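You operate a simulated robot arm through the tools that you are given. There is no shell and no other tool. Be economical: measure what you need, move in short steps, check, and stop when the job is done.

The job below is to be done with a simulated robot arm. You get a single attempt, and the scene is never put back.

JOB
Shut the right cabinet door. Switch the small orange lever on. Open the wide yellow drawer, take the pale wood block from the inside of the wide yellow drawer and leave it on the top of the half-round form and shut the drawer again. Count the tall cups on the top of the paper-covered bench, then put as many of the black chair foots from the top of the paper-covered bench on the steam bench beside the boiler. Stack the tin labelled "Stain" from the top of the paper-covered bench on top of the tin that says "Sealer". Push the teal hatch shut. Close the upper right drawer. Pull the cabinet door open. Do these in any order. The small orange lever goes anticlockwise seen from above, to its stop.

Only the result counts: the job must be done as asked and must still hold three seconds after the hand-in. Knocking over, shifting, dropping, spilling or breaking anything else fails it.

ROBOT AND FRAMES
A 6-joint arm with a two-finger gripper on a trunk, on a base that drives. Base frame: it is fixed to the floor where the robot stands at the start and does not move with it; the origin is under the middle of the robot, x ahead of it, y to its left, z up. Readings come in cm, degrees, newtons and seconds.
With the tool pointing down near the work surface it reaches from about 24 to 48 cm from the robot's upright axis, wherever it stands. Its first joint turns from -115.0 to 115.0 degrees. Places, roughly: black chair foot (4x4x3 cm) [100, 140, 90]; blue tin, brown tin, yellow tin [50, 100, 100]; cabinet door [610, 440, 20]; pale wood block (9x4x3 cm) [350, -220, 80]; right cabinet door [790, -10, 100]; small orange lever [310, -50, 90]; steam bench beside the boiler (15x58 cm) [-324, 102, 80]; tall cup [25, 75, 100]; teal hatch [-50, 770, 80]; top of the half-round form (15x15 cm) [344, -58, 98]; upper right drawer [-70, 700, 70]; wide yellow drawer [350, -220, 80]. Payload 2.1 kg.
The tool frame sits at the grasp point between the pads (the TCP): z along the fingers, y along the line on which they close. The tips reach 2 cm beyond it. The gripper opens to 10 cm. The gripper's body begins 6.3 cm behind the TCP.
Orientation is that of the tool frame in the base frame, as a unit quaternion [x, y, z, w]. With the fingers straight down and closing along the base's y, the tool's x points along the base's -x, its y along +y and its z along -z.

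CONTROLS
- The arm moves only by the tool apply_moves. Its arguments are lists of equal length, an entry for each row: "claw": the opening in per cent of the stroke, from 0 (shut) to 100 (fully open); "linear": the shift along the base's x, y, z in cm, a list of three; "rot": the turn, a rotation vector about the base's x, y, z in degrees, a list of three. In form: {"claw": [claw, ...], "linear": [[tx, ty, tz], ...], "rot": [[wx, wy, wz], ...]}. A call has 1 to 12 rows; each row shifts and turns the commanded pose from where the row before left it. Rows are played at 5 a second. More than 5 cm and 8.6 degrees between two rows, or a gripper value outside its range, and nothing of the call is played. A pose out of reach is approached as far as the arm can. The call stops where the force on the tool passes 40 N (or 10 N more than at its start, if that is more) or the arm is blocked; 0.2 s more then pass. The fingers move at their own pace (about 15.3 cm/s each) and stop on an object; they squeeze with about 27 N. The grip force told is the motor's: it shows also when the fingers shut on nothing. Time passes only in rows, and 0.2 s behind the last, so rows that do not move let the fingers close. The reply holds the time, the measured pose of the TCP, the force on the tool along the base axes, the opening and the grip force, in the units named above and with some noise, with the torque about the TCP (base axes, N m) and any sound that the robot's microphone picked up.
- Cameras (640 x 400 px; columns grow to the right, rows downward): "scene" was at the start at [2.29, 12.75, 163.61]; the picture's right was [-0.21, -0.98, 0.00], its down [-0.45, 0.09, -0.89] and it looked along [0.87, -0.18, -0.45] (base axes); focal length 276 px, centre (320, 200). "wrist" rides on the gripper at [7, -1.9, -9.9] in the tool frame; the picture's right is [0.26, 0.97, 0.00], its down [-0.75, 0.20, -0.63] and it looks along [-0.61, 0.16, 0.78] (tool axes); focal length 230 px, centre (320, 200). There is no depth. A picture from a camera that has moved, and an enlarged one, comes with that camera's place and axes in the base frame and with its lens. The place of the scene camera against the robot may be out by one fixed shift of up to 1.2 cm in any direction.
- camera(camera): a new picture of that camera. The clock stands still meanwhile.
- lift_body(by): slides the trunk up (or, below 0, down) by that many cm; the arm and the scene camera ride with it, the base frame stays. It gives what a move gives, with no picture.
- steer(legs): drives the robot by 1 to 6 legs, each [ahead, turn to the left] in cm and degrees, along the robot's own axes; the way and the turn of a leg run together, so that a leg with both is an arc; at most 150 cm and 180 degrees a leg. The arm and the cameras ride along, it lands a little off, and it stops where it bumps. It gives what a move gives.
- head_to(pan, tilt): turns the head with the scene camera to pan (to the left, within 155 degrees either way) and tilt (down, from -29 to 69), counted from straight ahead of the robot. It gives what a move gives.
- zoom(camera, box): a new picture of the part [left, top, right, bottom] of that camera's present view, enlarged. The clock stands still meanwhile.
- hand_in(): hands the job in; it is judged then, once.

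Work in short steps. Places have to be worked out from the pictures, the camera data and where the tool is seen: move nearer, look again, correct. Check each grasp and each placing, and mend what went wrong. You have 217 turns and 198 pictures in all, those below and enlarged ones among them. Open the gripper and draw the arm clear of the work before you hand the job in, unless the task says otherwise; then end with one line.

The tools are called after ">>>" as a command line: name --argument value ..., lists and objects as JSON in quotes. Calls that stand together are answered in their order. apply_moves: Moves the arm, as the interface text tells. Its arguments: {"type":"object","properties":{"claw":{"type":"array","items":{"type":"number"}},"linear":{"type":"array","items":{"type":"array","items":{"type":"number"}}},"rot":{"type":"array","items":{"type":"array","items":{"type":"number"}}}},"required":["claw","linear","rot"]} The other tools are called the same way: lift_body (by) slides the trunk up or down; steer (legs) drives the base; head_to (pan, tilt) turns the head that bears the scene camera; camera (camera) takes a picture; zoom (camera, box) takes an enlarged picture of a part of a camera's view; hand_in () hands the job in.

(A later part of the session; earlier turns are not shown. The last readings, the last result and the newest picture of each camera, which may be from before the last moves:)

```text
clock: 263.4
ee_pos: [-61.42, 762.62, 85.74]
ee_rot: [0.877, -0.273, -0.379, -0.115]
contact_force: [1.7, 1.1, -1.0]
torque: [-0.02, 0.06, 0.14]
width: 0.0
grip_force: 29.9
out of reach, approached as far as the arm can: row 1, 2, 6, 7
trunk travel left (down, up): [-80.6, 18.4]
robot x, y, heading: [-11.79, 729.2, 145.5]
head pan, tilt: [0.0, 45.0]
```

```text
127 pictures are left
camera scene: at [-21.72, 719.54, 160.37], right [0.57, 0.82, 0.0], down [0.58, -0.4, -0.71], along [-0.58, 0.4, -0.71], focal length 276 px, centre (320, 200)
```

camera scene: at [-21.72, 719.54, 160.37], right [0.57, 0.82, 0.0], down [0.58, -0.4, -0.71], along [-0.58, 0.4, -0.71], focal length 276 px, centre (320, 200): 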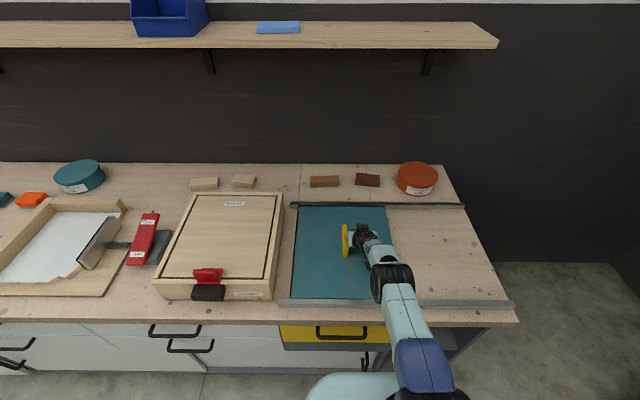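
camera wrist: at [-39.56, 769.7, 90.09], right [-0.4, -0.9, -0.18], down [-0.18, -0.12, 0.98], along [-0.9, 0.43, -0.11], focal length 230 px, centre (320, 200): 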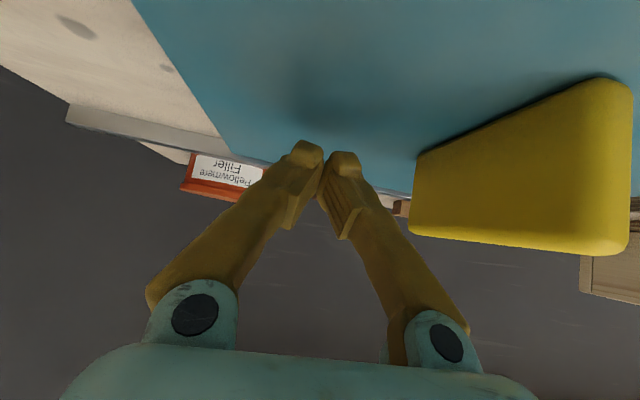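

Nearly or fully covered; I zoom in on the left edge.

>>> zoom --camera "scene" --box '[260, 190, 420, 310]'

>>> apply_moves --claw '[0, 0, 0]' --linear '[[-0.58, -0.82, 0], [-0.58, -0.82, 0], [-0.58, -0.82, 0]]' --rot '[[0, 0, 0], [0, 0, 0], [0, 0, 0]]'

>>> zoom --camera "scene" --box '[260, 190, 420, 310]'

```text
3.33 times, centred on (340, 250) of scene
camera zoom: at [-21.72, 719.54, 160.37], right [0.57, 0.82, 0.0], down [0.58, -0.4, -0.71], along [-0.58, 0.4, -0.71], focal length 920 px, centre (253, 33)
```

zoom: 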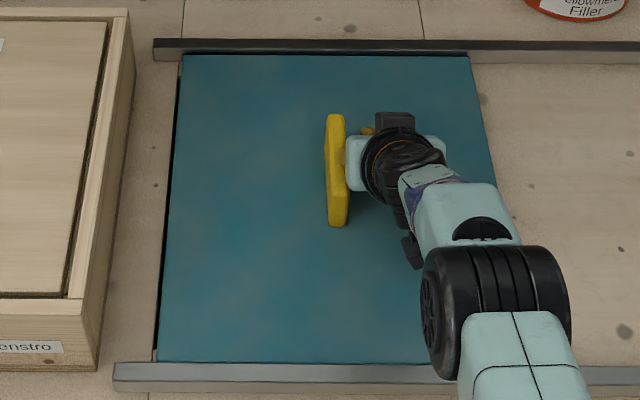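

```text
clock: 264.2
ee_pos: [-62.13, 762.29, 86.21]
ee_rot: [0.874, -0.278, -0.378, -0.125]
contact_force: [1.0, 0.4, 0.9]
torque: [-0.07, 0.05, 0.1]
width: 0.0
grip_force: 29.5
out of reach, approached as far as the arm can: row 1, 2, 3
trunk travel left (down, up): [-80.6, 18.4]
robot x, y, heading: [-11.42, 728.77, 145.3]
head pan, tilt: [0.0, 45.0]
```

```text
3.33 times, centred on (340, 250) of scene
camera zoom: at [-21.67, 719.56, 160.39], right [0.57, 0.82, 0.0], down [0.58, -0.4, -0.71], along [-0.58, 0.4, -0.71], focal length 920 px, centre (253, 33)
```

zoom: 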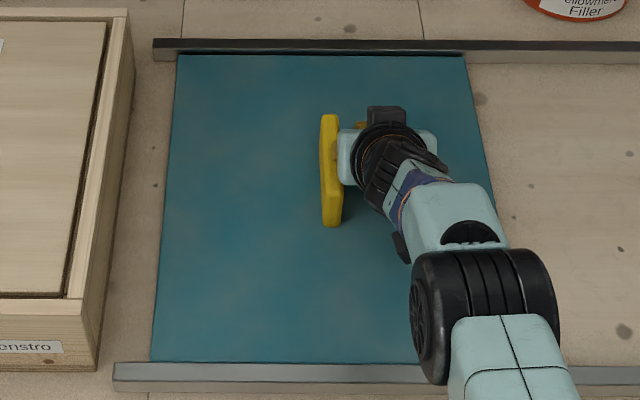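

Opening is covered now. I try a further push to feel the stop, pulling slightly inward to stay in reach.

>>> apply_moves --claw '[0, 0, 0]' --linear '[[0.1, -0.9, 0], [-0.1, -0.9, 0], [-0.3, -0.9, 0]]' --rot '[[0, 0, 0], [0, 0, 0], [0, 0, 0]]'

>>> zoom --camera "scene" --box '[260, 190, 420, 310]'

```text
clock: 265.0
ee_pos: [-62.43, 760.12, 85.8]
ee_rot: [0.879, -0.28, -0.368, -0.114]
contact_force: [5.6, 22.5, 3.6]
torque: [-1.02, 0.19, 0.84]
width: 0.0
grip_force: 29.9
out of reach, approached as far as the arm can: row 2
trunk travel left (down, up): [-80.6, 18.4]
robot x, y, heading: [-10.9, 729.27, 145.1]
head pan, tilt: [0.0, 45.0]
```

```text
3.33 times, centred on (340, 250) of scene
camera zoom: at [-21.39, 720.64, 160.48], right [0.57, 0.82, -0.01], down [0.58, -0.41, -0.71], along [-0.58, 0.4, -0.71], focal length 920 px, centre (253, 33)
```

zoom: 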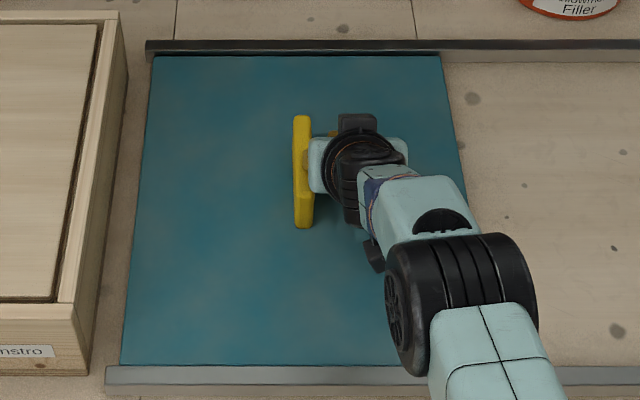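

Stop reached (22 N). I ease off, raise, and back away; then look toward the cabinet door to the right.

>>> apply_moves --claw '[0, 0]' --linear '[[0.6, 0.8, 0], [0.6, 0.8, 0.5]]' --rot '[[0, 0, 0], [0, 0, 0]]'

>>> lift_body --by 16

>>> camera --camera "scene"

>>> steer --legs '[[-45, 0], [0, -140]]'

>>> head_to --pan -20 --tilt 15

>>> camera --camera "scene"

```text
clock: 265.6
ee_pos: [-61.87, 760.53, 86.23]
ee_rot: [0.88, -0.276, -0.368, -0.114]
contact_force: [-0.2, 0.8, -0.6]
torque: [-0.04, -0.02, 0.0]
width: 0.0
grip_force: 29.4
out of reach, approached as far as the arm can: row 2
trunk travel left (down, up): [-80.6, 18.4]
robot x, y, heading: [-11.19, 729.19, 145.4]
head pan, tilt: [0.0, 45.0]
```

```text
clock: 267.4
ee_pos: [-61.93, 760.7, 102.21]
ee_rot: [0.88, -0.278, -0.368, -0.116]
contact_force: [-0.4, -0.5, 0.7]
torque: [0.03, 0.01, 0.01]
width: 0.0
grip_force: 29.5
trunk travel left (down, up): [-96.6, 2.4]
robot x, y, heading: [-11.63, 729.04, 145.1]
head pan, tilt: [0.0, 45.0]
```

```text
123 pictures are left
camera scene: at [-21.75, 719.55, 176.38], right [0.57, 0.82, 0.0], down [0.58, -0.4, -0.71], along [-0.58, 0.4, -0.71], focal length 276 px, centre (320, 200)
```

scene: 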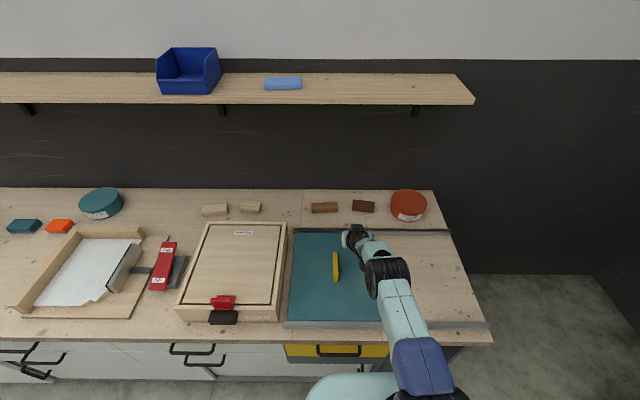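

```text
clock: 275.9
ee_pos: [83.71, 711.75, 102.27]
ee_rot: [-0.034, 0.922, 0.014, 0.386]
contact_force: [0.0, 0.6, 0.5]
torque: [-0.01, -0.02, -0.01]
width: 0.0
grip_force: 29.6
trunk travel left (down, up): [-96.6, 2.4]
robot x, y, heading: [24.68, 704.21, 4.4]
head pan, tilt: [0.0, 45.0]
```

```text
clock: 276.9
ee_pos: [83.73, 711.84, 102.14]
ee_rot: [-0.036, 0.922, 0.015, 0.385]
contact_force: [-0.9, 0.0, 0.6]
torque: [-0.01, 0.02, 0.0]
width: 0.02
grip_force: 29.9
trunk travel left (down, up): [-96.6, 2.4]
robot x, y, heading: [24.51, 703.7, 4.5]
head pan, tilt: [-20.0, 15.0]
```

```text
122 pictures are left
camera scene: at [25.98, 715.72, 181.05], right [-0.27, -0.96, 0.0], down [-0.25, 0.07, -0.97], along [0.93, -0.26, -0.26], focal length 276 px, centre (320, 200)
```

scene: 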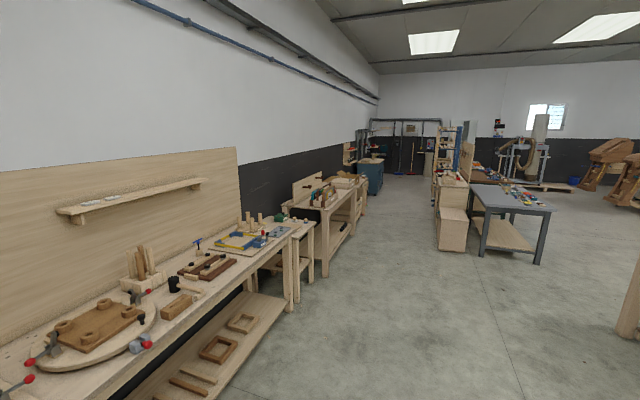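

I zoom to the teal cabinet region at the far end.

>>> zoom --camera "scene" --box '[300, 120, 480, 260]'

```text
2.86 times, centred on (390, 190) of scene
camera zoom: at [25.98, 715.72, 181.05], right [-0.27, -0.96, 0.0], down [-0.25, 0.07, -0.97], along [0.93, -0.26, -0.26], focal length 788 px, centre (120, 229)
```

zoom: 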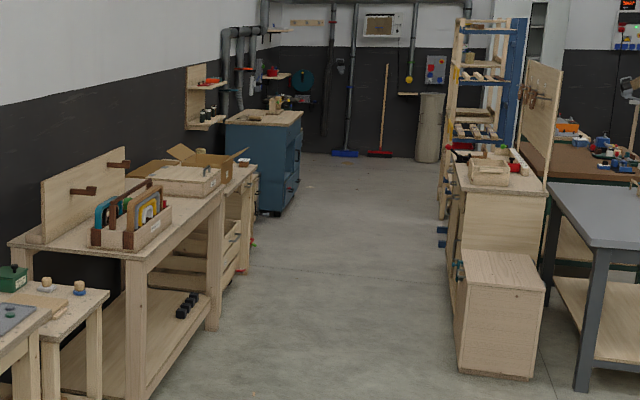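

The door should be on the left row further along. I drive down the aisle.

>>> steer --legs '[[0, -31.5], [150, 0], [150, 0], [0, -10], [120, 0]]'

>>> head_to --pan 25 --tilt 25

>>> camera --camera "scene"

```text
clock: 299.2
ee_pos: [429.38, 448.61, 102.37]
ee_rot: [0.314, 0.867, -0.132, 0.364]
contact_force: [-0.9, 0.1, 0.2]
torque: [-0.03, 0.0, 0.0]
width: 0.01
grip_force: 29.2
trunk travel left (down, up): [-96.6, 2.4]
robot x, y, heading: [381.81, 483.89, -39.8]
head pan, tilt: [-20.0, 15.0]
```

```text
clock: 300.4
ee_pos: [429.36, 448.54, 102.24]
ee_rot: [0.315, 0.867, -0.132, 0.363]
contact_force: [-0.5, 0.9, 0.8]
torque: [0.0, 0.02, 0.01]
width: 0.0
grip_force: 29.5
trunk travel left (down, up): [-96.6, 2.4]
robot x, y, heading: [381.58, 483.88, -39.5]
head pan, tilt: [25.0, 25.0]
```

```text
120 pictures are left
camera scene: at [394.29, 497.08, 179.44], right [-0.25, -0.97, 0.0], down [-0.41, 0.11, -0.91], along [0.88, -0.23, -0.42], focal length 276 px, centre (320, 200)
```

scene: 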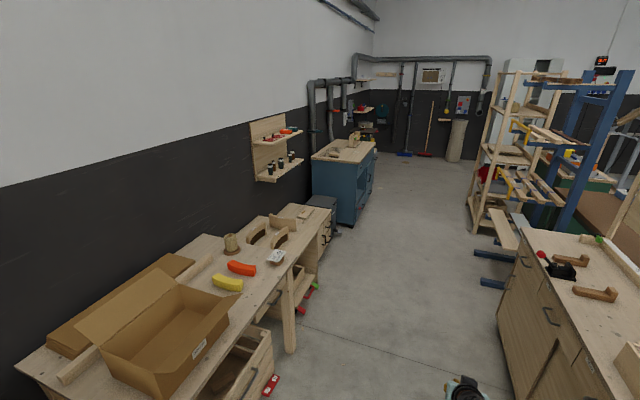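

I zoom on the low grey cabinet beyond the bench.

>>> zoom --camera "scene" --box '[250, 140, 410, 300]'

```text
2.50 times, centred on (330, 220) of scene
camera zoom: at [394.29, 497.08, 179.44], right [-0.25, -0.97, 0.0], down [-0.41, 0.11, -0.91], along [0.88, -0.23, -0.42], focal length 690 px, centre (295, 150)
```

zoom: 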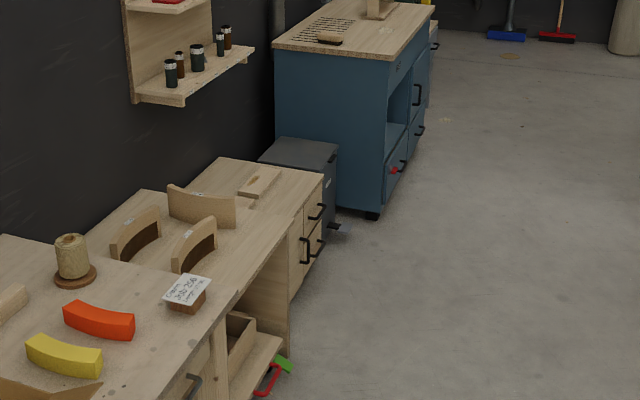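

I drive further and turn to face the left row.

>>> steer --legs '[[0, 8], [150, 0], [40, 0], [0, 86]]'

>>> head_to --pan 10 --tilt 40

>>> camera --camera "scene"

```text
clock: 314.1
ee_pos: [574.41, 433.86, 102.22]
ee_rot: [-0.414, 0.824, 0.173, 0.345]
contact_force: [-0.2, -0.1, 0.7]
torque: [-0.01, 0.04, 0.0]
width: 0.0
grip_force: 29.4
trunk travel left (down, up): [-96.6, 2.4]
robot x, y, heading: [541.55, 384.07, 53.5]
head pan, tilt: [25.0, 25.0]
```

```text
clock: 314.8
ee_pos: [574.53, 433.82, 102.24]
ee_rot: [-0.413, 0.825, 0.172, 0.345]
contact_force: [-0.6, -0.1, 0.2]
torque: [0.03, -0.01, -0.02]
width: 0.01
grip_force: 29.8
trunk travel left (down, up): [-96.6, 2.4]
robot x, y, heading: [541.86, 384.25, 53.5]
head pan, tilt: [10.0, 40.0]
```

```text
118 pictures are left
camera scene: at [529.79, 395.97, 177.11], right [0.89, -0.45, 0.0], down [-0.29, -0.57, -0.77], along [0.34, 0.69, -0.64], focal length 276 px, centre (320, 200)
```

scene: 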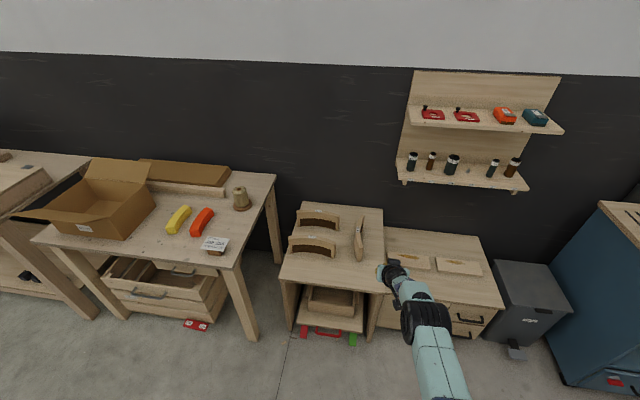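

The arm hides the cabinet; I turn the robot left and pan the head right.

>>> steer --legs '[[0, 40]]'

>>> head_to --pan -50 --tilt 40

>>> camera --camera "scene"

```text
clock: 317.1
ee_pos: [535.04, 443.52, 102.14]
ee_rot: [0.67, -0.634, -0.281, -0.265]
contact_force: [-1.1, 0.4, 0.1]
torque: [0.0, -0.01, 0.02]
width: 0.02
grip_force: 29.2
trunk travel left (down, up): [-96.6, 2.4]
robot x, y, heading: [541.33, 384.25, 93.3]
head pan, tilt: [10.0, 40.0]
```

```text
clock: 318.4
ee_pos: [535.12, 443.31, 102.25]
ee_rot: [0.67, -0.635, -0.28, -0.265]
contact_force: [0.1, 0.2, 0.0]
torque: [0.0, 0.04, -0.04]
width: 0.0
grip_force: 29.7
trunk travel left (down, up): [-96.6, 2.4]
robot x, y, heading: [541.54, 384.12, 93.1]
head pan, tilt: [-50.0, 40.0]
```

```text
117 pictures are left
camera scene: at [533.35, 383.92, 177.11], right [0.69, -0.73, 0.0], down [-0.47, -0.44, -0.77], along [0.56, 0.53, -0.64], focal length 276 px, centre (320, 200)
```

scene: 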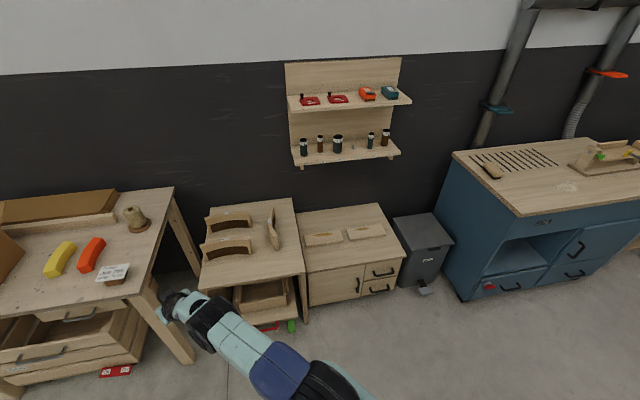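

>>> zoom --camera "scene" --box '[280, 190, 440, 330]'

```text
2.86 times, centred on (360, 260) of scene
camera zoom: at [533.35, 383.92, 177.11], right [0.69, -0.73, 0.0], down [-0.47, -0.44, -0.77], along [0.56, 0.53, -0.64], focal length 788 px, centre (206, 29)
```

zoom: 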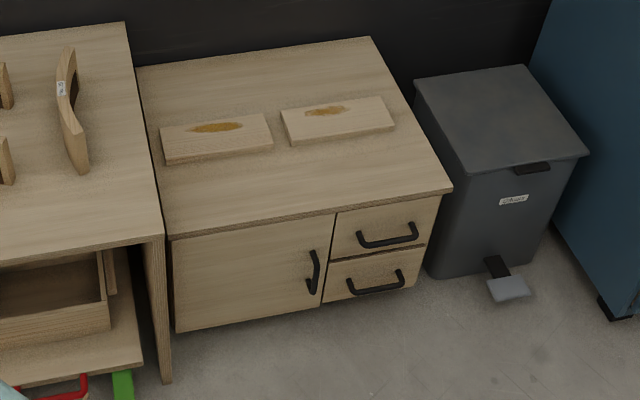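

The target is the low wooden cabinet: door left (hinge left), vertical handle near (621.6, 435, 25). I shift right and face it.

>>> steer --legs '[[0, -129], [30, 0], [0, 90]]'

>>> apply_moves --claw '[60, 60, 60]' --linear '[[0, 0, 0], [0, 0, 0], [0, 0, 0]]' --rot '[[6.7, -4.85, 0], [6.7, -4.85, 0], [6.7, -4.85, 0]]'

>>> lift_body --by -40

>>> head_to --pan 0 --tilt 45

>>> camera --camera "scene"

```text
clock: 329.6
ee_pos: [598.74, 415.45, 102.21]
ee_rot: [-0.409, 0.827, 0.172, 0.346]
contact_force: [-0.7, -0.6, 0.8]
torque: [0.02, -0.02, 0.01]
width: 0.0
grip_force: 29.0
trunk travel left (down, up): [-96.6, 2.4]
robot x, y, heading: [565.4, 366.13, 52.9]
head pan, tilt: [-50.0, 40.0]
```

```text
clock: 330.4
ee_pos: [595.77, 417.29, 102.1]
ee_rot: [-0.359, 0.735, 0.258, 0.515]
contact_force: [0.0, 0.7, -0.2]
torque: [0.02, 0.03, 0.0]
width: 6.0
grip_force: 0.0
out of reach, approached as far as the arm can: row 1, 2, 3
trunk travel left (down, up): [-96.6, 2.4]
robot x, y, heading: [564.92, 366.33, 52.9]
head pan, tilt: [-50.0, 40.0]
```

```text
clock: 334.3
ee_pos: [595.86, 417.13, 61.95]
ee_rot: [-0.359, 0.735, 0.257, 0.514]
contact_force: [1.5, 0.6, -0.1]
torque: [0.01, 0.01, -0.02]
width: 6.01
grip_force: 0.0
trunk travel left (down, up): [-56.6, 42.4]
robot x, y, heading: [564.72, 366.65, 52.7]
head pan, tilt: [-50.0, 40.0]
```

```text
clock: 335.5
ee_pos: [595.9, 417.2, 62.11]
ee_rot: [-0.359, 0.735, 0.257, 0.514]
contact_force: [-0.4, 0.4, 0.3]
torque: [0.0, -0.01, 0.0]
width: 6.0
grip_force: 0.1
trunk travel left (down, up): [-56.6, 42.4]
robot x, y, heading: [565.2, 366.44, 53.0]
head pan, tilt: [0.0, 45.0]
```

```text
115 pictures are left
camera scene: at [554.68, 377.07, 136.38], right [0.8, -0.61, 0.0], down [-0.43, -0.56, -0.71], along [0.43, 0.56, -0.71], focal length 276 px, centre (320, 200)
```

scene: 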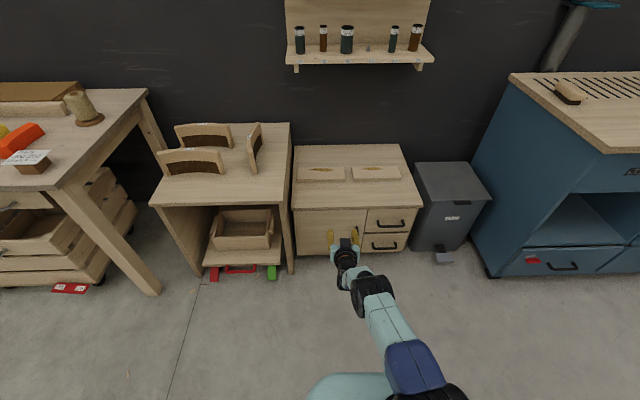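

I lower the trunk another 35 cm to handle height, still well short of the door, and look.

>>> lift_body --by -35

>>> camera --camera "wrist"

>>> zoom --camera "scene" --box '[220, 100, 460, 300]'

```text
clock: 338.9
ee_pos: [595.75, 417.27, 27.03]
ee_rot: [-0.359, 0.735, 0.257, 0.514]
contact_force: [-1.2, -0.2, 0.3]
torque: [0.03, 0.02, -0.01]
width: 5.99
grip_force: 0.2
trunk travel left (down, up): [-21.6, 77.4]
robot x, y, heading: [565.27, 366.58, 52.7]
head pan, tilt: [0.0, 45.0]
```

```text
114 pictures are left
camera wrist: at [590.26, 406.86, 23.78], right [-0.82, 0.52, -0.23], down [-0.36, -0.15, 0.92], along [0.45, 0.84, 0.31], focal length 230 px, centre (320, 200)
```

wrist: 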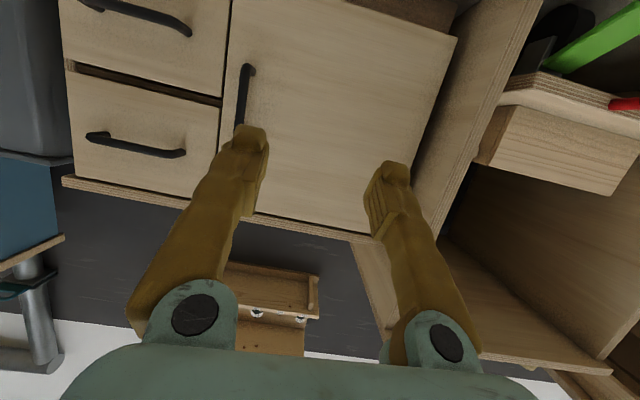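

```text
2.00 times, centred on (340, 200) of scene
camera zoom: at [554.67, 377.07, 101.38], right [0.8, -0.6, 0.0], down [-0.43, -0.56, -0.71], along [0.43, 0.56, -0.71], focal length 552 px, centre (280, 200)
```

zoom: 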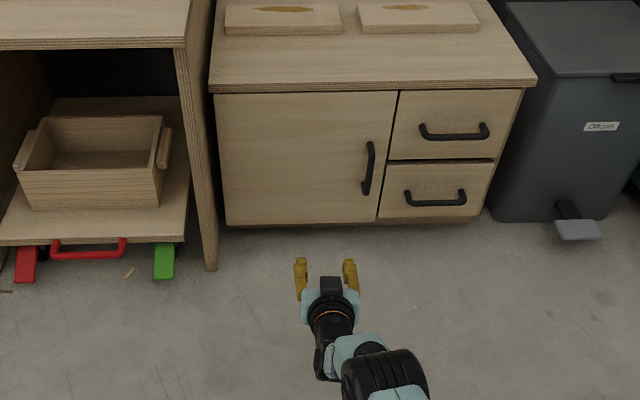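

Handle is at s≈31, z 17–32. I shift the tool right 11 cm, then drive 20 cm toward it.

>>> apply_moves --claw '[60, 60, 60]' --linear '[[3.1, -2.2, -0.5], [3.1, -2.2, -0.5], [3.1, -2.2, -0.5]]' --rot '[[0, 0, 0], [0, 0, 0], [0, 0, 0]]'

>>> steer --legs '[[20, 0]]'

>>> camera --camera "wrist"

>>> zoom --camera "scene" --box '[260, 160, 480, 340]'

```text
clock: 339.7
ee_pos: [596.82, 416.06, 25.17]
ee_rot: [-0.348, 0.741, 0.253, 0.516]
contact_force: [0.1, 0.9, -0.7]
torque: [-0.03, 0.01, 0.04]
width: 5.98
grip_force: 0.1
out of reach, approached as far as the arm can: row 1, 2, 3
trunk travel left (down, up): [-21.6, 77.4]
robot x, y, heading: [565.19, 366.31, 52.8]
head pan, tilt: [0.0, 45.0]
```

```text
clock: 341.3
ee_pos: [608.87, 432.55, 25.23]
ee_rot: [-0.35, 0.74, 0.254, 0.515]
contact_force: [-0.7, 0.7, -0.9]
torque: [0.02, -0.02, -0.03]
width: 5.99
grip_force: 0.0
trunk travel left (down, up): [-21.6, 77.4]
robot x, y, heading: [577.61, 382.63, 53.0]
head pan, tilt: [0.0, 45.0]
```

```text
112 pictures are left
camera wrist: at [603.09, 422.38, 21.92], right [-0.81, 0.54, -0.23], down [-0.36, -0.15, 0.92], along [0.46, 0.83, 0.31], focal length 230 px, centre (320, 200)
```

wrist: 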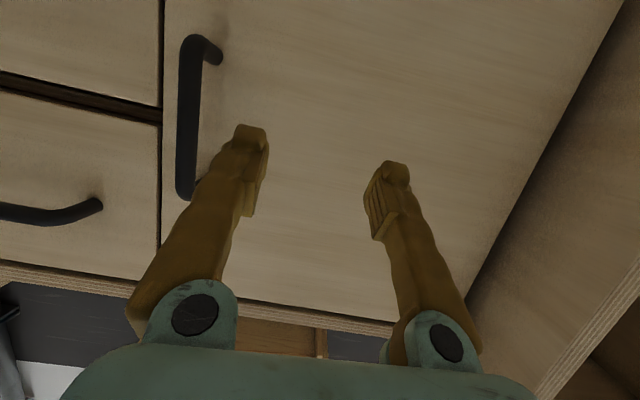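

```text
2.22 times, centred on (370, 250) of scene
camera zoom: at [566.97, 393.37, 101.38], right [0.8, -0.6, 0.0], down [-0.42, -0.57, -0.71], along [0.42, 0.57, -0.71], focal length 613 px, centre (209, 89)
```

zoom: 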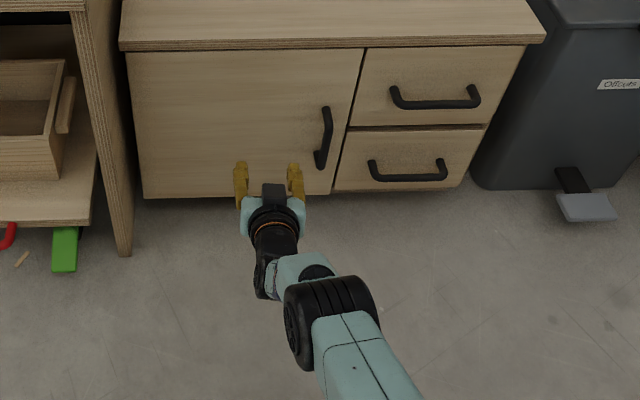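

I retract a little to free reach, then move laterally to line up with the handle.

>>> apply_moves --claw '[60, 60, 60, 60]' --linear '[[-2.6, -3.6, 0], [-0.9, -1.3, 0], [3.95, -2.85, 0], [3.95, -2.85, 0]]' --rot '[[0, 0, 0], [0, 0, 0], [0, 0, 0], [0, 0, 0]]'

>>> camera --camera "wrist"

```text
clock: 342.3
ee_pos: [609.46, 430.94, 22.9]
ee_rot: [-0.342, 0.744, 0.251, 0.517]
contact_force: [0.6, 0.0, -0.3]
torque: [-0.02, -0.02, 0.0]
width: 6.03
grip_force: 0.1
out of reach, approached as far as the arm can: row 1, 2, 3, 4
trunk travel left (down, up): [-21.6, 77.4]
robot x, y, heading: [577.31, 382.57, 53.1]
head pan, tilt: [0.0, 45.0]
```

```text
110 pictures are left
camera wrist: at [603.31, 420.88, 19.52], right [-0.8, 0.56, -0.22], down [-0.36, -0.14, 0.92], along [0.48, 0.82, 0.31], focal length 230 px, centre (320, 200)
```

wrist: 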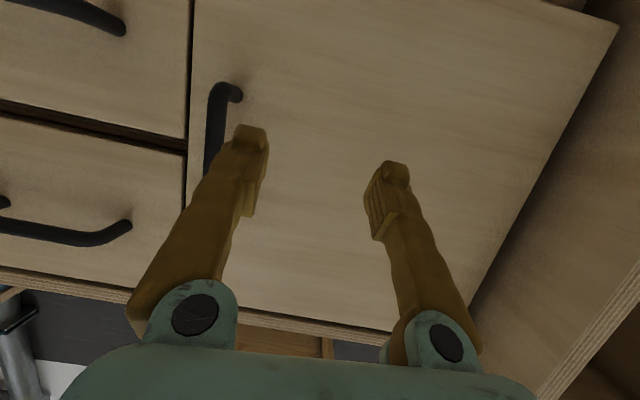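

The arm seems stretched low; I raise the arm and lower the trunk instead.

>>> apply_moves --claw '[60, 60]' --linear '[[0, 0, 4.5], [0, 0, 4.5]]' --rot '[[0, 0, 0], [0, 0, 0]]'

>>> lift_body --by -10

>>> apply_moves --claw '[60, 60]' --linear '[[0, 0, 4.5], [0, 0, 4.5]]' --rot '[[0, 0, 0], [0, 0, 0]]'

>>> lift_body --by -9

```text
clock: 342.9
ee_pos: [609.52, 433.87, 31.55]
ee_rot: [-0.352, 0.74, 0.25, 0.517]
contact_force: [0.9, -0.4, 0.0]
torque: [0.05, -0.01, 0.0]
width: 6.0
grip_force: 0.1
out of reach, approached as far as the arm can: row 1, 2
trunk travel left (down, up): [-21.6, 77.4]
robot x, y, heading: [577.45, 382.54, 53.4]
head pan, tilt: [0.0, 45.0]
```

```text
clock: 344.2
ee_pos: [609.52, 433.81, 21.67]
ee_rot: [-0.352, 0.739, 0.25, 0.517]
contact_force: [0.1, 0.4, -0.1]
torque: [-0.01, -0.02, 0.02]
width: 6.03
grip_force: 0.1
trunk travel left (down, up): [-11.6, 87.4]
robot x, y, heading: [577.45, 382.42, 52.9]
head pan, tilt: [0.0, 45.0]
```

```text
clock: 344.8
ee_pos: [609.39, 433.82, 30.64]
ee_rot: [-0.353, 0.739, 0.251, 0.516]
contact_force: [0.1, -0.7, -0.8]
torque: [-0.03, 0.0, 0.01]
width: 6.0
grip_force: 0.0
trunk travel left (down, up): [-11.6, 87.4]
robot x, y, heading: [577.29, 382.49, 53.1]
head pan, tilt: [0.0, 45.0]
```

```text
clock: 346.1
ee_pos: [609.38, 433.64, 21.55]
ee_rot: [-0.352, 0.739, 0.251, 0.517]
contact_force: [0.7, -0.2, 0.1]
torque: [-0.03, -0.02, -0.02]
width: 6.03
grip_force: 0.1
trunk travel left (down, up): [-2.6, 96.4]
robot x, y, heading: [577.68, 382.82, 53.1]
head pan, tilt: [0.0, 45.0]
```

Reach is fine now. I retract 5, move right 10, up 4.

>>> apply_moves --claw '[60, 60, 60, 60]' --linear '[[-2.8, -3.9, 0], [2.7, -1.93, 1.5], [2.7, -1.93, 1.5], [2.7, -1.93, 1]]' --rot '[[0, 0, 0], [0, 0, 0], [0, 0, 0], [0, 0, 0]]'

>>> camera --camera "wrist"

>>> zoom --camera "scene" --box '[260, 160, 480, 340]'

```text
clock: 347.1
ee_pos: [609.02, 430.63, 26.88]
ee_rot: [-0.344, 0.743, 0.246, 0.519]
contact_force: [0.4, 0.1, 0.6]
torque: [0.02, 0.0, 0.0]
width: 6.01
grip_force: 0.0
out of reach, approached as far as the arm can: row 1, 2, 3, 4
trunk travel left (down, up): [-2.6, 96.4]
robot x, y, heading: [577.26, 382.4, 53.0]
head pan, tilt: [0.0, 45.0]
```

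```text
109 pictures are left
camera wrist: at [602.99, 420.51, 23.68], right [-0.8, 0.55, -0.23], down [-0.36, -0.13, 0.92], along [0.48, 0.82, 0.31], focal length 230 px, centre (320, 200)
```

wrist: 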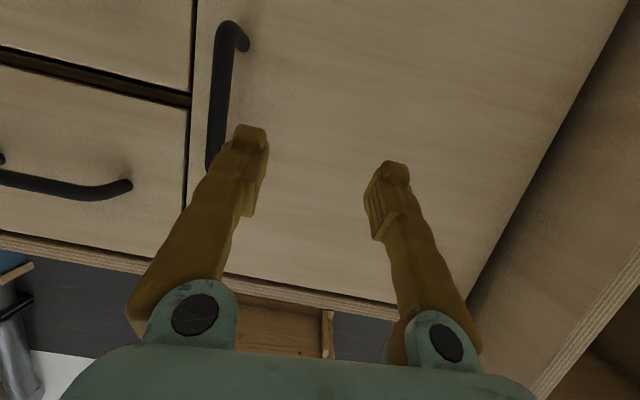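

```text
2.22 times, centred on (370, 250) of scene
camera zoom: at [566.97, 393.37, 82.38], right [0.8, -0.6, 0.0], down [-0.42, -0.57, -0.71], along [0.42, 0.57, -0.71], focal length 613 px, centre (209, 89)
```

zoom: 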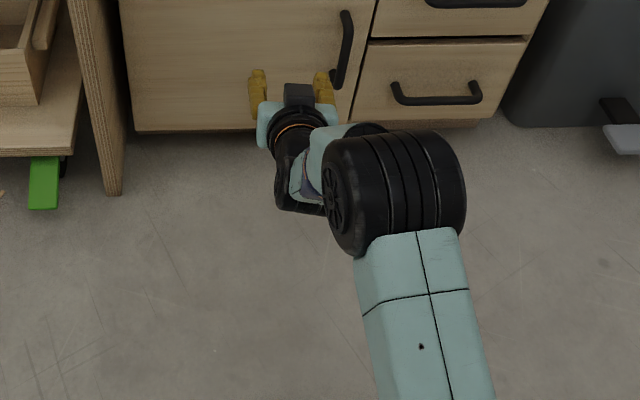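

Retracting is what's limited. I instead rotate the base 7° right to bring the gripper in line with the handle.

>>> steer --legs '[[0, -7]]'

>>> camera --camera "wrist"

>>> zoom --camera "scene" --box '[260, 160, 480, 340]'

```text
clock: 348.1
ee_pos: [614.75, 426.51, 26.91]
ee_rot: [-0.299, 0.762, 0.215, 0.532]
contact_force: [0.5, -0.9, -0.3]
torque: [0.03, 0.0, 0.05]
width: 6.01
grip_force: 0.1
trunk travel left (down, up): [-2.6, 96.4]
robot x, y, heading: [577.4, 382.8, 45.9]
head pan, tilt: [0.0, 45.0]
```

```text
107 pictures are left
camera wrist: at [607.46, 417.11, 23.67], right [-0.73, 0.65, -0.23], down [-0.38, -0.09, 0.92], along [0.58, 0.76, 0.31], focal length 230 px, centre (320, 200)
```

wrist: 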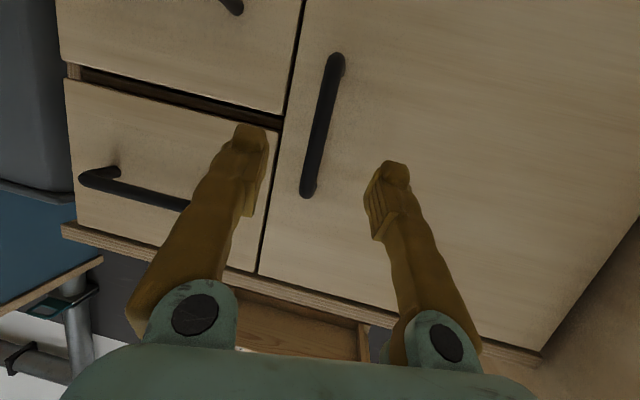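

```text
2.22 times, centred on (370, 250) of scene
camera zoom: at [568.3, 394.51, 82.38], right [0.72, -0.69, 0.0], down [-0.49, -0.51, -0.71], along [0.49, 0.51, -0.71], focal length 613 px, centre (209, 89)
```

zoom: 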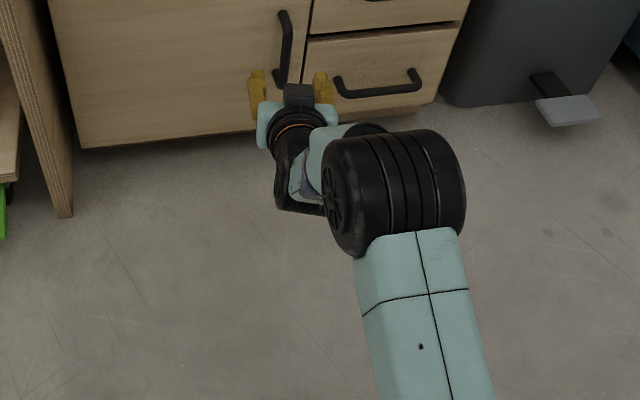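

The handle is now between the fingers. I drive forward 10 cm to enclose it.

>>> steer --legs '[[9.5, 0]]'

>>> camera --camera "wrist"

>>> zoom --camera "scene" --box '[260, 130, 440, 280]'

```text
clock: 349.2
ee_pos: [620.65, 432.71, 26.66]
ee_rot: [-0.3, 0.765, 0.213, 0.528]
contact_force: [-10.2, -13.1, 7.4]
torque: [0.34, -0.01, 0.57]
width: 5.83
grip_force: 0.0
trunk travel left (down, up): [-2.6, 96.4]
robot x, y, heading: [583.46, 389.28, 46.1]
head pan, tilt: [0.0, 45.0]
stopped in leg 1: the force on the tool passed its limit at 131 N (the readings are from after the stop); the commanded pose is now the measured one
```

```text
105 pictures are left
camera wrist: at [613.35, 423.33, 23.53], right [-0.73, 0.64, -0.23], down [-0.37, -0.08, 0.93], along [0.58, 0.76, 0.3], focal length 230 px, centre (320, 200)
```

wrist: 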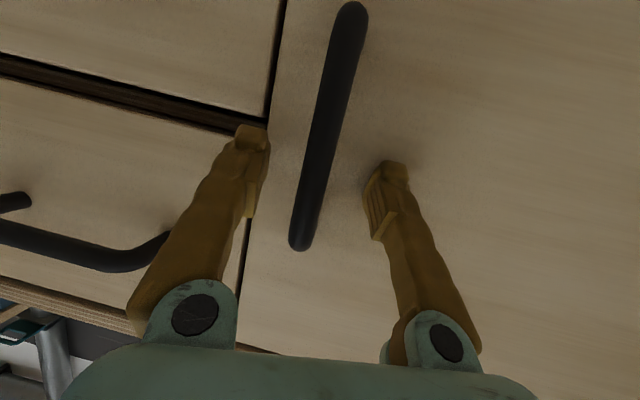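

```text
2.67 times, centred on (350, 205) of scene
camera zoom: at [574.41, 400.81, 82.38], right [0.72, -0.69, 0.0], down [-0.49, -0.51, -0.71], along [0.49, 0.51, -0.71], focal length 736 px, centre (240, 187)
```

zoom: 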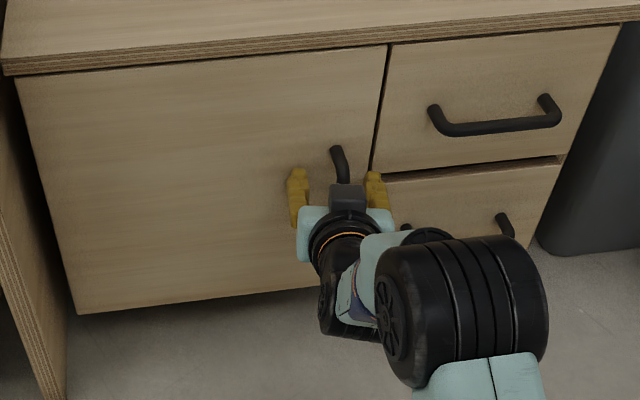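

Tips reached the door face. I back off 1 cm and close on the bar.

>>> steer --legs '[[-1, 0]]'

>>> apply_moves --claw '[20, 0, 0, 0]' --linear '[[0, 0, 0], [0, 0, 0], [0, 0, 0], [0, 0, 0]]' --rot '[[0, 0, 0], [0, 0, 0], [0, 0, 0], [0, 0, 0]]'

>>> camera --camera "wrist"

```text
clock: 350.0
ee_pos: [619.88, 432.04, 26.52]
ee_rot: [-0.302, 0.765, 0.214, 0.527]
contact_force: [0.0, 0.3, 0.2]
torque: [0.01, 0.01, 0.03]
width: 6.03
grip_force: 0.0
trunk travel left (down, up): [-2.6, 96.4]
robot x, y, heading: [583.0, 388.78, 46.1]
head pan, tilt: [0.0, 45.0]
```

```text
clock: 350.8
ee_pos: [620.19, 431.74, 26.51]
ee_rot: [-0.295, 0.768, 0.209, 0.529]
contact_force: [7.9, -5.7, -1.1]
torque: [0.11, -0.12, 0.03]
width: 0.58
grip_force: 34.8
trunk travel left (down, up): [-2.6, 96.4]
robot x, y, heading: [583.32, 388.34, 45.1]
head pan, tilt: [0.0, 45.0]
stopped in row 4: the force on the tool passed its limit at 43 N (the readings are from after the stop); the commanded pose is now the measured one
```

```text
103 pictures are left
camera wrist: at [612.95, 422.43, 23.4], right [-0.72, 0.65, -0.23], down [-0.37, -0.08, 0.93], along [0.59, 0.75, 0.29], focal length 230 px, centre (320, 200)
```

wrist: 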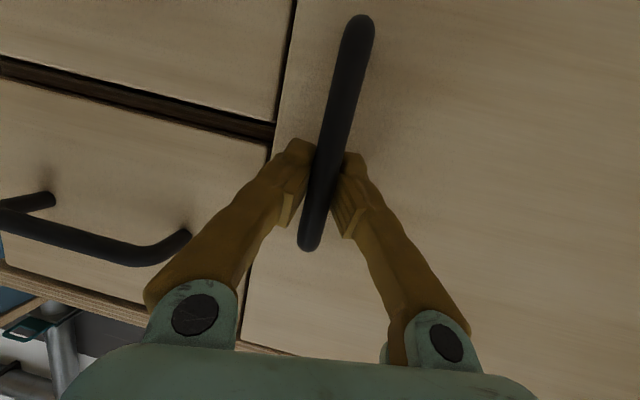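

The bar is gripped. I pull by backing 8 cm.

>>> steer --legs '[[-8, 0]]'

>>> camera --camera "scene"

```text
clock: 351.9
ee_pos: [614.07, 426.96, 26.52]
ee_rot: [-0.306, 0.764, 0.215, 0.527]
contact_force: [-0.8, 0.8, -0.1]
torque: [0.02, 0.0, -0.02]
width: 0.6
grip_force: 33.7
trunk travel left (down, up): [-2.6, 96.4]
robot x, y, heading: [577.74, 382.75, 46.3]
head pan, tilt: [0.0, 45.0]
stopped in leg 1: the force on the tool passed its limit at 47 N (the readings are from after the stop); the commanded pose is now the measured one
```

```text
102 pictures are left
camera scene: at [568.44, 394.74, 82.38], right [0.72, -0.69, 0.0], down [-0.49, -0.51, -0.71], along [0.49, 0.51, -0.71], focal length 276 px, centre (320, 200)
```

scene: 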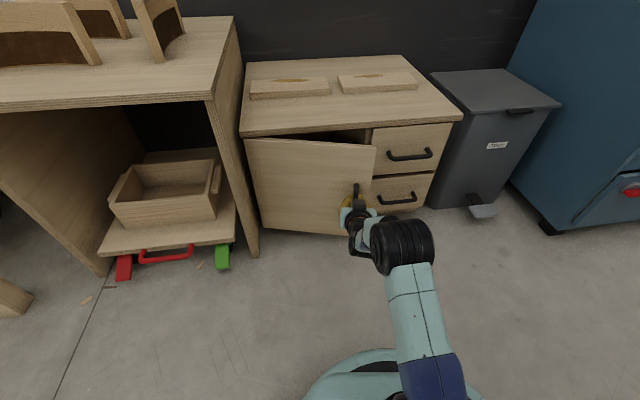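

The door is opening. I continue backing with a slight left turn to follow its arc.

>>> steer --legs '[[-8, 3]]'

>>> camera --camera "scene"

```text
clock: 353.1
ee_pos: [606.2, 423.76, 26.48]
ee_rot: [-0.332, 0.753, 0.233, 0.518]
contact_force: [0.7, 0.9, -2.7]
torque: [0.17, -0.16, -0.04]
width: 0.59
grip_force: 32.6
trunk travel left (down, up): [-2.6, 96.4]
robot x, y, heading: [572.61, 377.7, 49.0]
head pan, tilt: [0.0, 45.0]
stopped in leg 1: the force on the tool passed its limit at 49 N (the readings are from after the stop); the commanded pose is now the measured one
```

```text
101 pictures are left
camera scene: at [562.75, 388.69, 82.38], right [0.76, -0.65, 0.0], down [-0.46, -0.54, -0.71], along [0.46, 0.54, -0.71], focal length 276 px, centre (320, 200)
```

scene: 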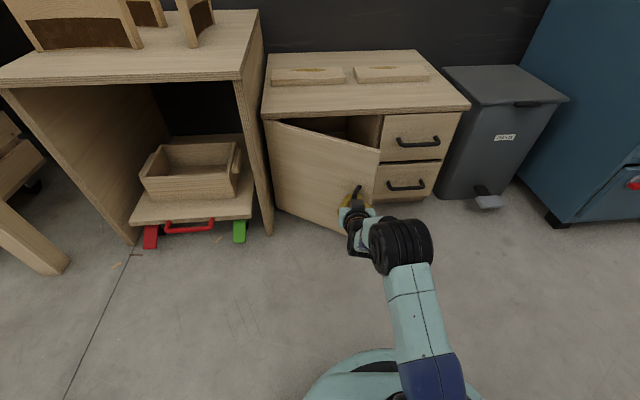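

Open about 34°. I release the bar and back off, to then push the door from inside its free edge.

>>> apply_moves --claw '[40, 60, 60]' --linear '[[0, 0, 0], [0, 0, 0], [0, 0, 0]]' --rot '[[0, 0, 0], [0, 0, 0], [0, 0, 0]]'

>>> steer --legs '[[-14, 0]]'

>>> apply_moves --claw '[0, 0, 0]' --linear '[[0, 0, 0], [0, 0, 0], [0, 0, 0]]' --rot '[[0, 0, 0], [0, 0, 0], [0, 0, 0]]'

>>> steer --legs '[[0, -11]]'

>>> camera --camera "scene"

```text
clock: 353.9
ee_pos: [606.2, 423.64, 26.57]
ee_rot: [-0.33, 0.753, 0.232, 0.519]
contact_force: [0.1, -0.4, 0.5]
torque: [-0.03, -0.02, 0.01]
width: 5.99
grip_force: 0.1
trunk travel left (down, up): [-2.6, 96.4]
robot x, y, heading: [572.97, 377.65, 49.7]
head pan, tilt: [0.0, 45.0]
```

```text
clock: 355.2
ee_pos: [597.0, 412.9, 26.51]
ee_rot: [-0.33, 0.753, 0.233, 0.519]
contact_force: [-0.1, -0.4, -0.1]
torque: [-0.01, -0.02, 0.03]
width: 6.0
grip_force: 0.1
trunk travel left (down, up): [-2.6, 96.4]
robot x, y, heading: [563.81, 366.45, 49.4]
head pan, tilt: [0.0, 45.0]
```

```text
clock: 356.0
ee_pos: [596.98, 413.01, 26.53]
ee_rot: [-0.33, 0.754, 0.232, 0.519]
contact_force: [0.2, 1.0, 0.0]
torque: [0.0, 0.0, 0.04]
width: 0.02
grip_force: 27.5
trunk travel left (down, up): [-2.6, 96.4]
robot x, y, heading: [563.77, 366.91, 49.5]
head pan, tilt: [0.0, 45.0]
```

```text
clock: 357.1
ee_pos: [605.24, 405.77, 26.55]
ee_rot: [-0.259, 0.781, 0.183, 0.539]
contact_force: [0.0, 0.1, 0.0]
torque: [-0.03, 0.05, 0.07]
width: 0.01
grip_force: 26.5
trunk travel left (down, up): [-2.6, 96.4]
robot x, y, heading: [563.84, 366.85, 38.8]
head pan, tilt: [0.0, 45.0]
```

```text
100 pictures are left
camera scene: at [555.77, 379.47, 82.38], right [0.63, -0.78, 0.0], down [-0.55, -0.44, -0.71], along [0.55, 0.44, -0.71], focal length 276 px, centre (320, 200)
```

scene: 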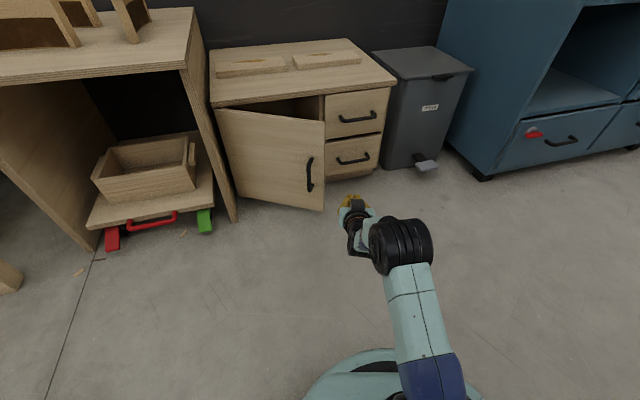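

I drive 22 cm forward to the right of the door's edge and then turn left to sweep the door open.

>>> steer --legs '[[22, 0], [0, 20]]'

>>> camera --camera "scene"

```text
clock: 359.4
ee_pos: [619.56, 422.46, 26.44]
ee_rot: [-0.277, 0.775, 0.202, 0.531]
contact_force: [2.9, -6.4, 3.7]
torque: [0.32, 0.33, 0.6]
width: 0.0
grip_force: 26.3
trunk travel left (down, up): [-2.6, 96.4]
robot x, y, heading: [581.14, 380.79, 42.9]
head pan, tilt: [0.0, 45.0]
stopped in leg 2: the force on the tool passed its limit at 87 N (the readings are from after the stop); the commanded pose is now the measured one
```

```text
99 pictures are left
camera scene: at [572.22, 392.76, 82.39], right [0.68, -0.73, 0.0], down [-0.52, -0.48, -0.71], along [0.52, 0.48, -0.71], focal length 276 px, centre (320, 200)
```

scene: 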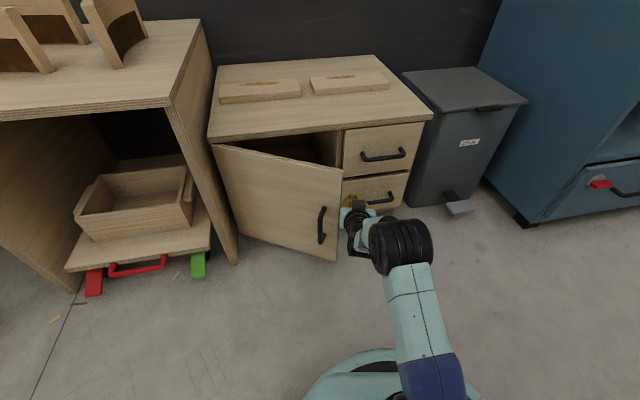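

The gripper body met the door's end. I back 3 cm so only the fingers go behind the edge, and turn again.

>>> steer --legs '[[0, -2], [-3, 0], [0, 12]]'

>>> camera --camera "scene"

```text
clock: 361.1
ee_pos: [616.31, 421.25, 26.43]
ee_rot: [-0.282, 0.773, 0.207, 0.528]
contact_force: [2.8, -5.4, 2.4]
torque: [0.12, 0.2, 0.27]
width: 0.0
grip_force: 27.1
trunk travel left (down, up): [-2.6, 96.4]
robot x, y, heading: [578.68, 378.24, 44.8]
head pan, tilt: [0.0, 45.0]
stopped in leg 3: the force on the tool passed its limit at 75 N (the readings are from after the stop); the commanded pose is now the measured one
```

```text
98 pictures are left
camera scene: at [569.57, 390.51, 82.39], right [0.7, -0.71, 0.0], down [-0.5, -0.5, -0.71], along [0.5, 0.5, -0.71], focal length 276 px, centre (320, 200)
```

scene: 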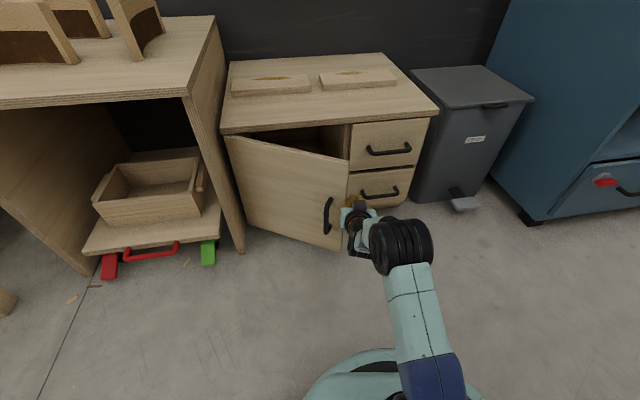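

>>> zoom --camera "scene" --box '[280, 140, 440, 280]'

>>> camera --camera "wrist"

```text
2.86 times, centred on (360, 210) of scene
camera zoom: at [569.57, 390.51, 82.39], right [0.7, -0.71, 0.0], down [-0.5, -0.5, -0.71], along [0.5, 0.5, -0.71], focal length 788 px, centre (206, 171)
```

zoom: 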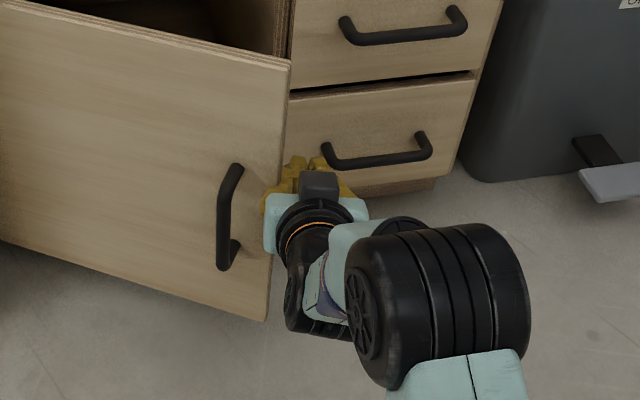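

```text
96 pictures are left
camera wrist: at [608.56, 412.27, 23.31], right [-0.71, 0.67, -0.22], down [-0.36, -0.07, 0.93], along [0.61, 0.74, 0.29], focal length 230 px, centre (320, 200)
```

wrist: 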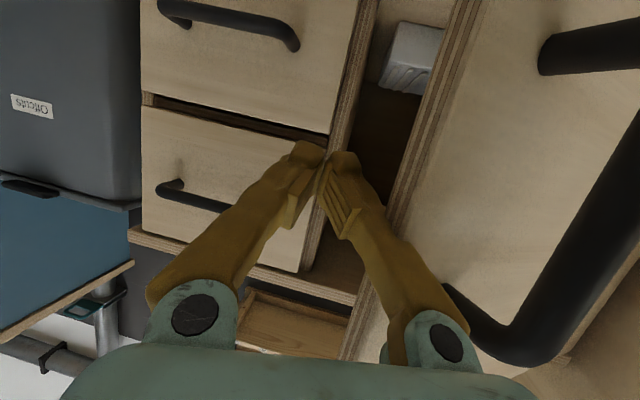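

The wide knuckle still strikes the edge; the tips are ~7 cm past it. I back 4.5 cm more and turn left.

>>> steer --legs '[[0, -2], [-4.5, 0], [0, 12]]'

>>> camera --camera "scene"

>>> camera --camera "wrist"

```text
clock: 362.9
ee_pos: [611.51, 419.22, 26.29]
ee_rot: [-0.287, 0.773, 0.214, 0.524]
contact_force: [1.5, -4.1, 2.3]
torque: [0.12, 0.0, -0.05]
width: 0.02
grip_force: 27.1
trunk travel left (down, up): [-2.6, 96.4]
robot x, y, heading: [575.1, 375.08, 47.0]
head pan, tilt: [0.0, 45.0]
stopped in leg 3: the force on the tool passed its limit at 75 N (the readings are from after the stop); the commanded pose is now the measured one
```

```text
95 pictures are left
camera scene: at [565.79, 387.09, 82.38], right [0.73, -0.68, 0.0], down [-0.48, -0.52, -0.71], along [0.48, 0.52, -0.71], focal length 276 px, centre (320, 200)
```

scene: 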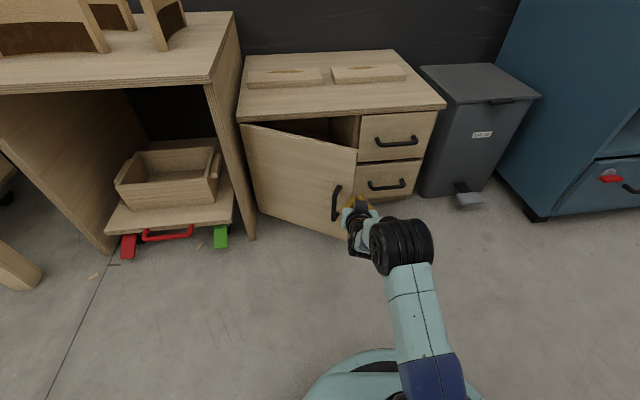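

```text
94 pictures are left
camera wrist: at [603.97, 410.08, 23.22], right [-0.72, 0.66, -0.21], down [-0.35, -0.08, 0.93], along [0.6, 0.74, 0.29], focal length 230 px, centre (320, 200)
```

wrist: 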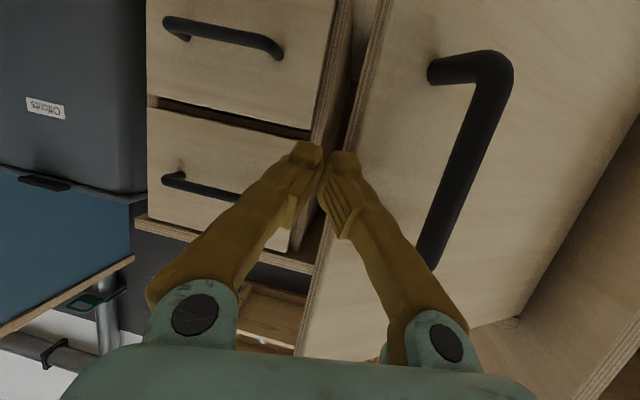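

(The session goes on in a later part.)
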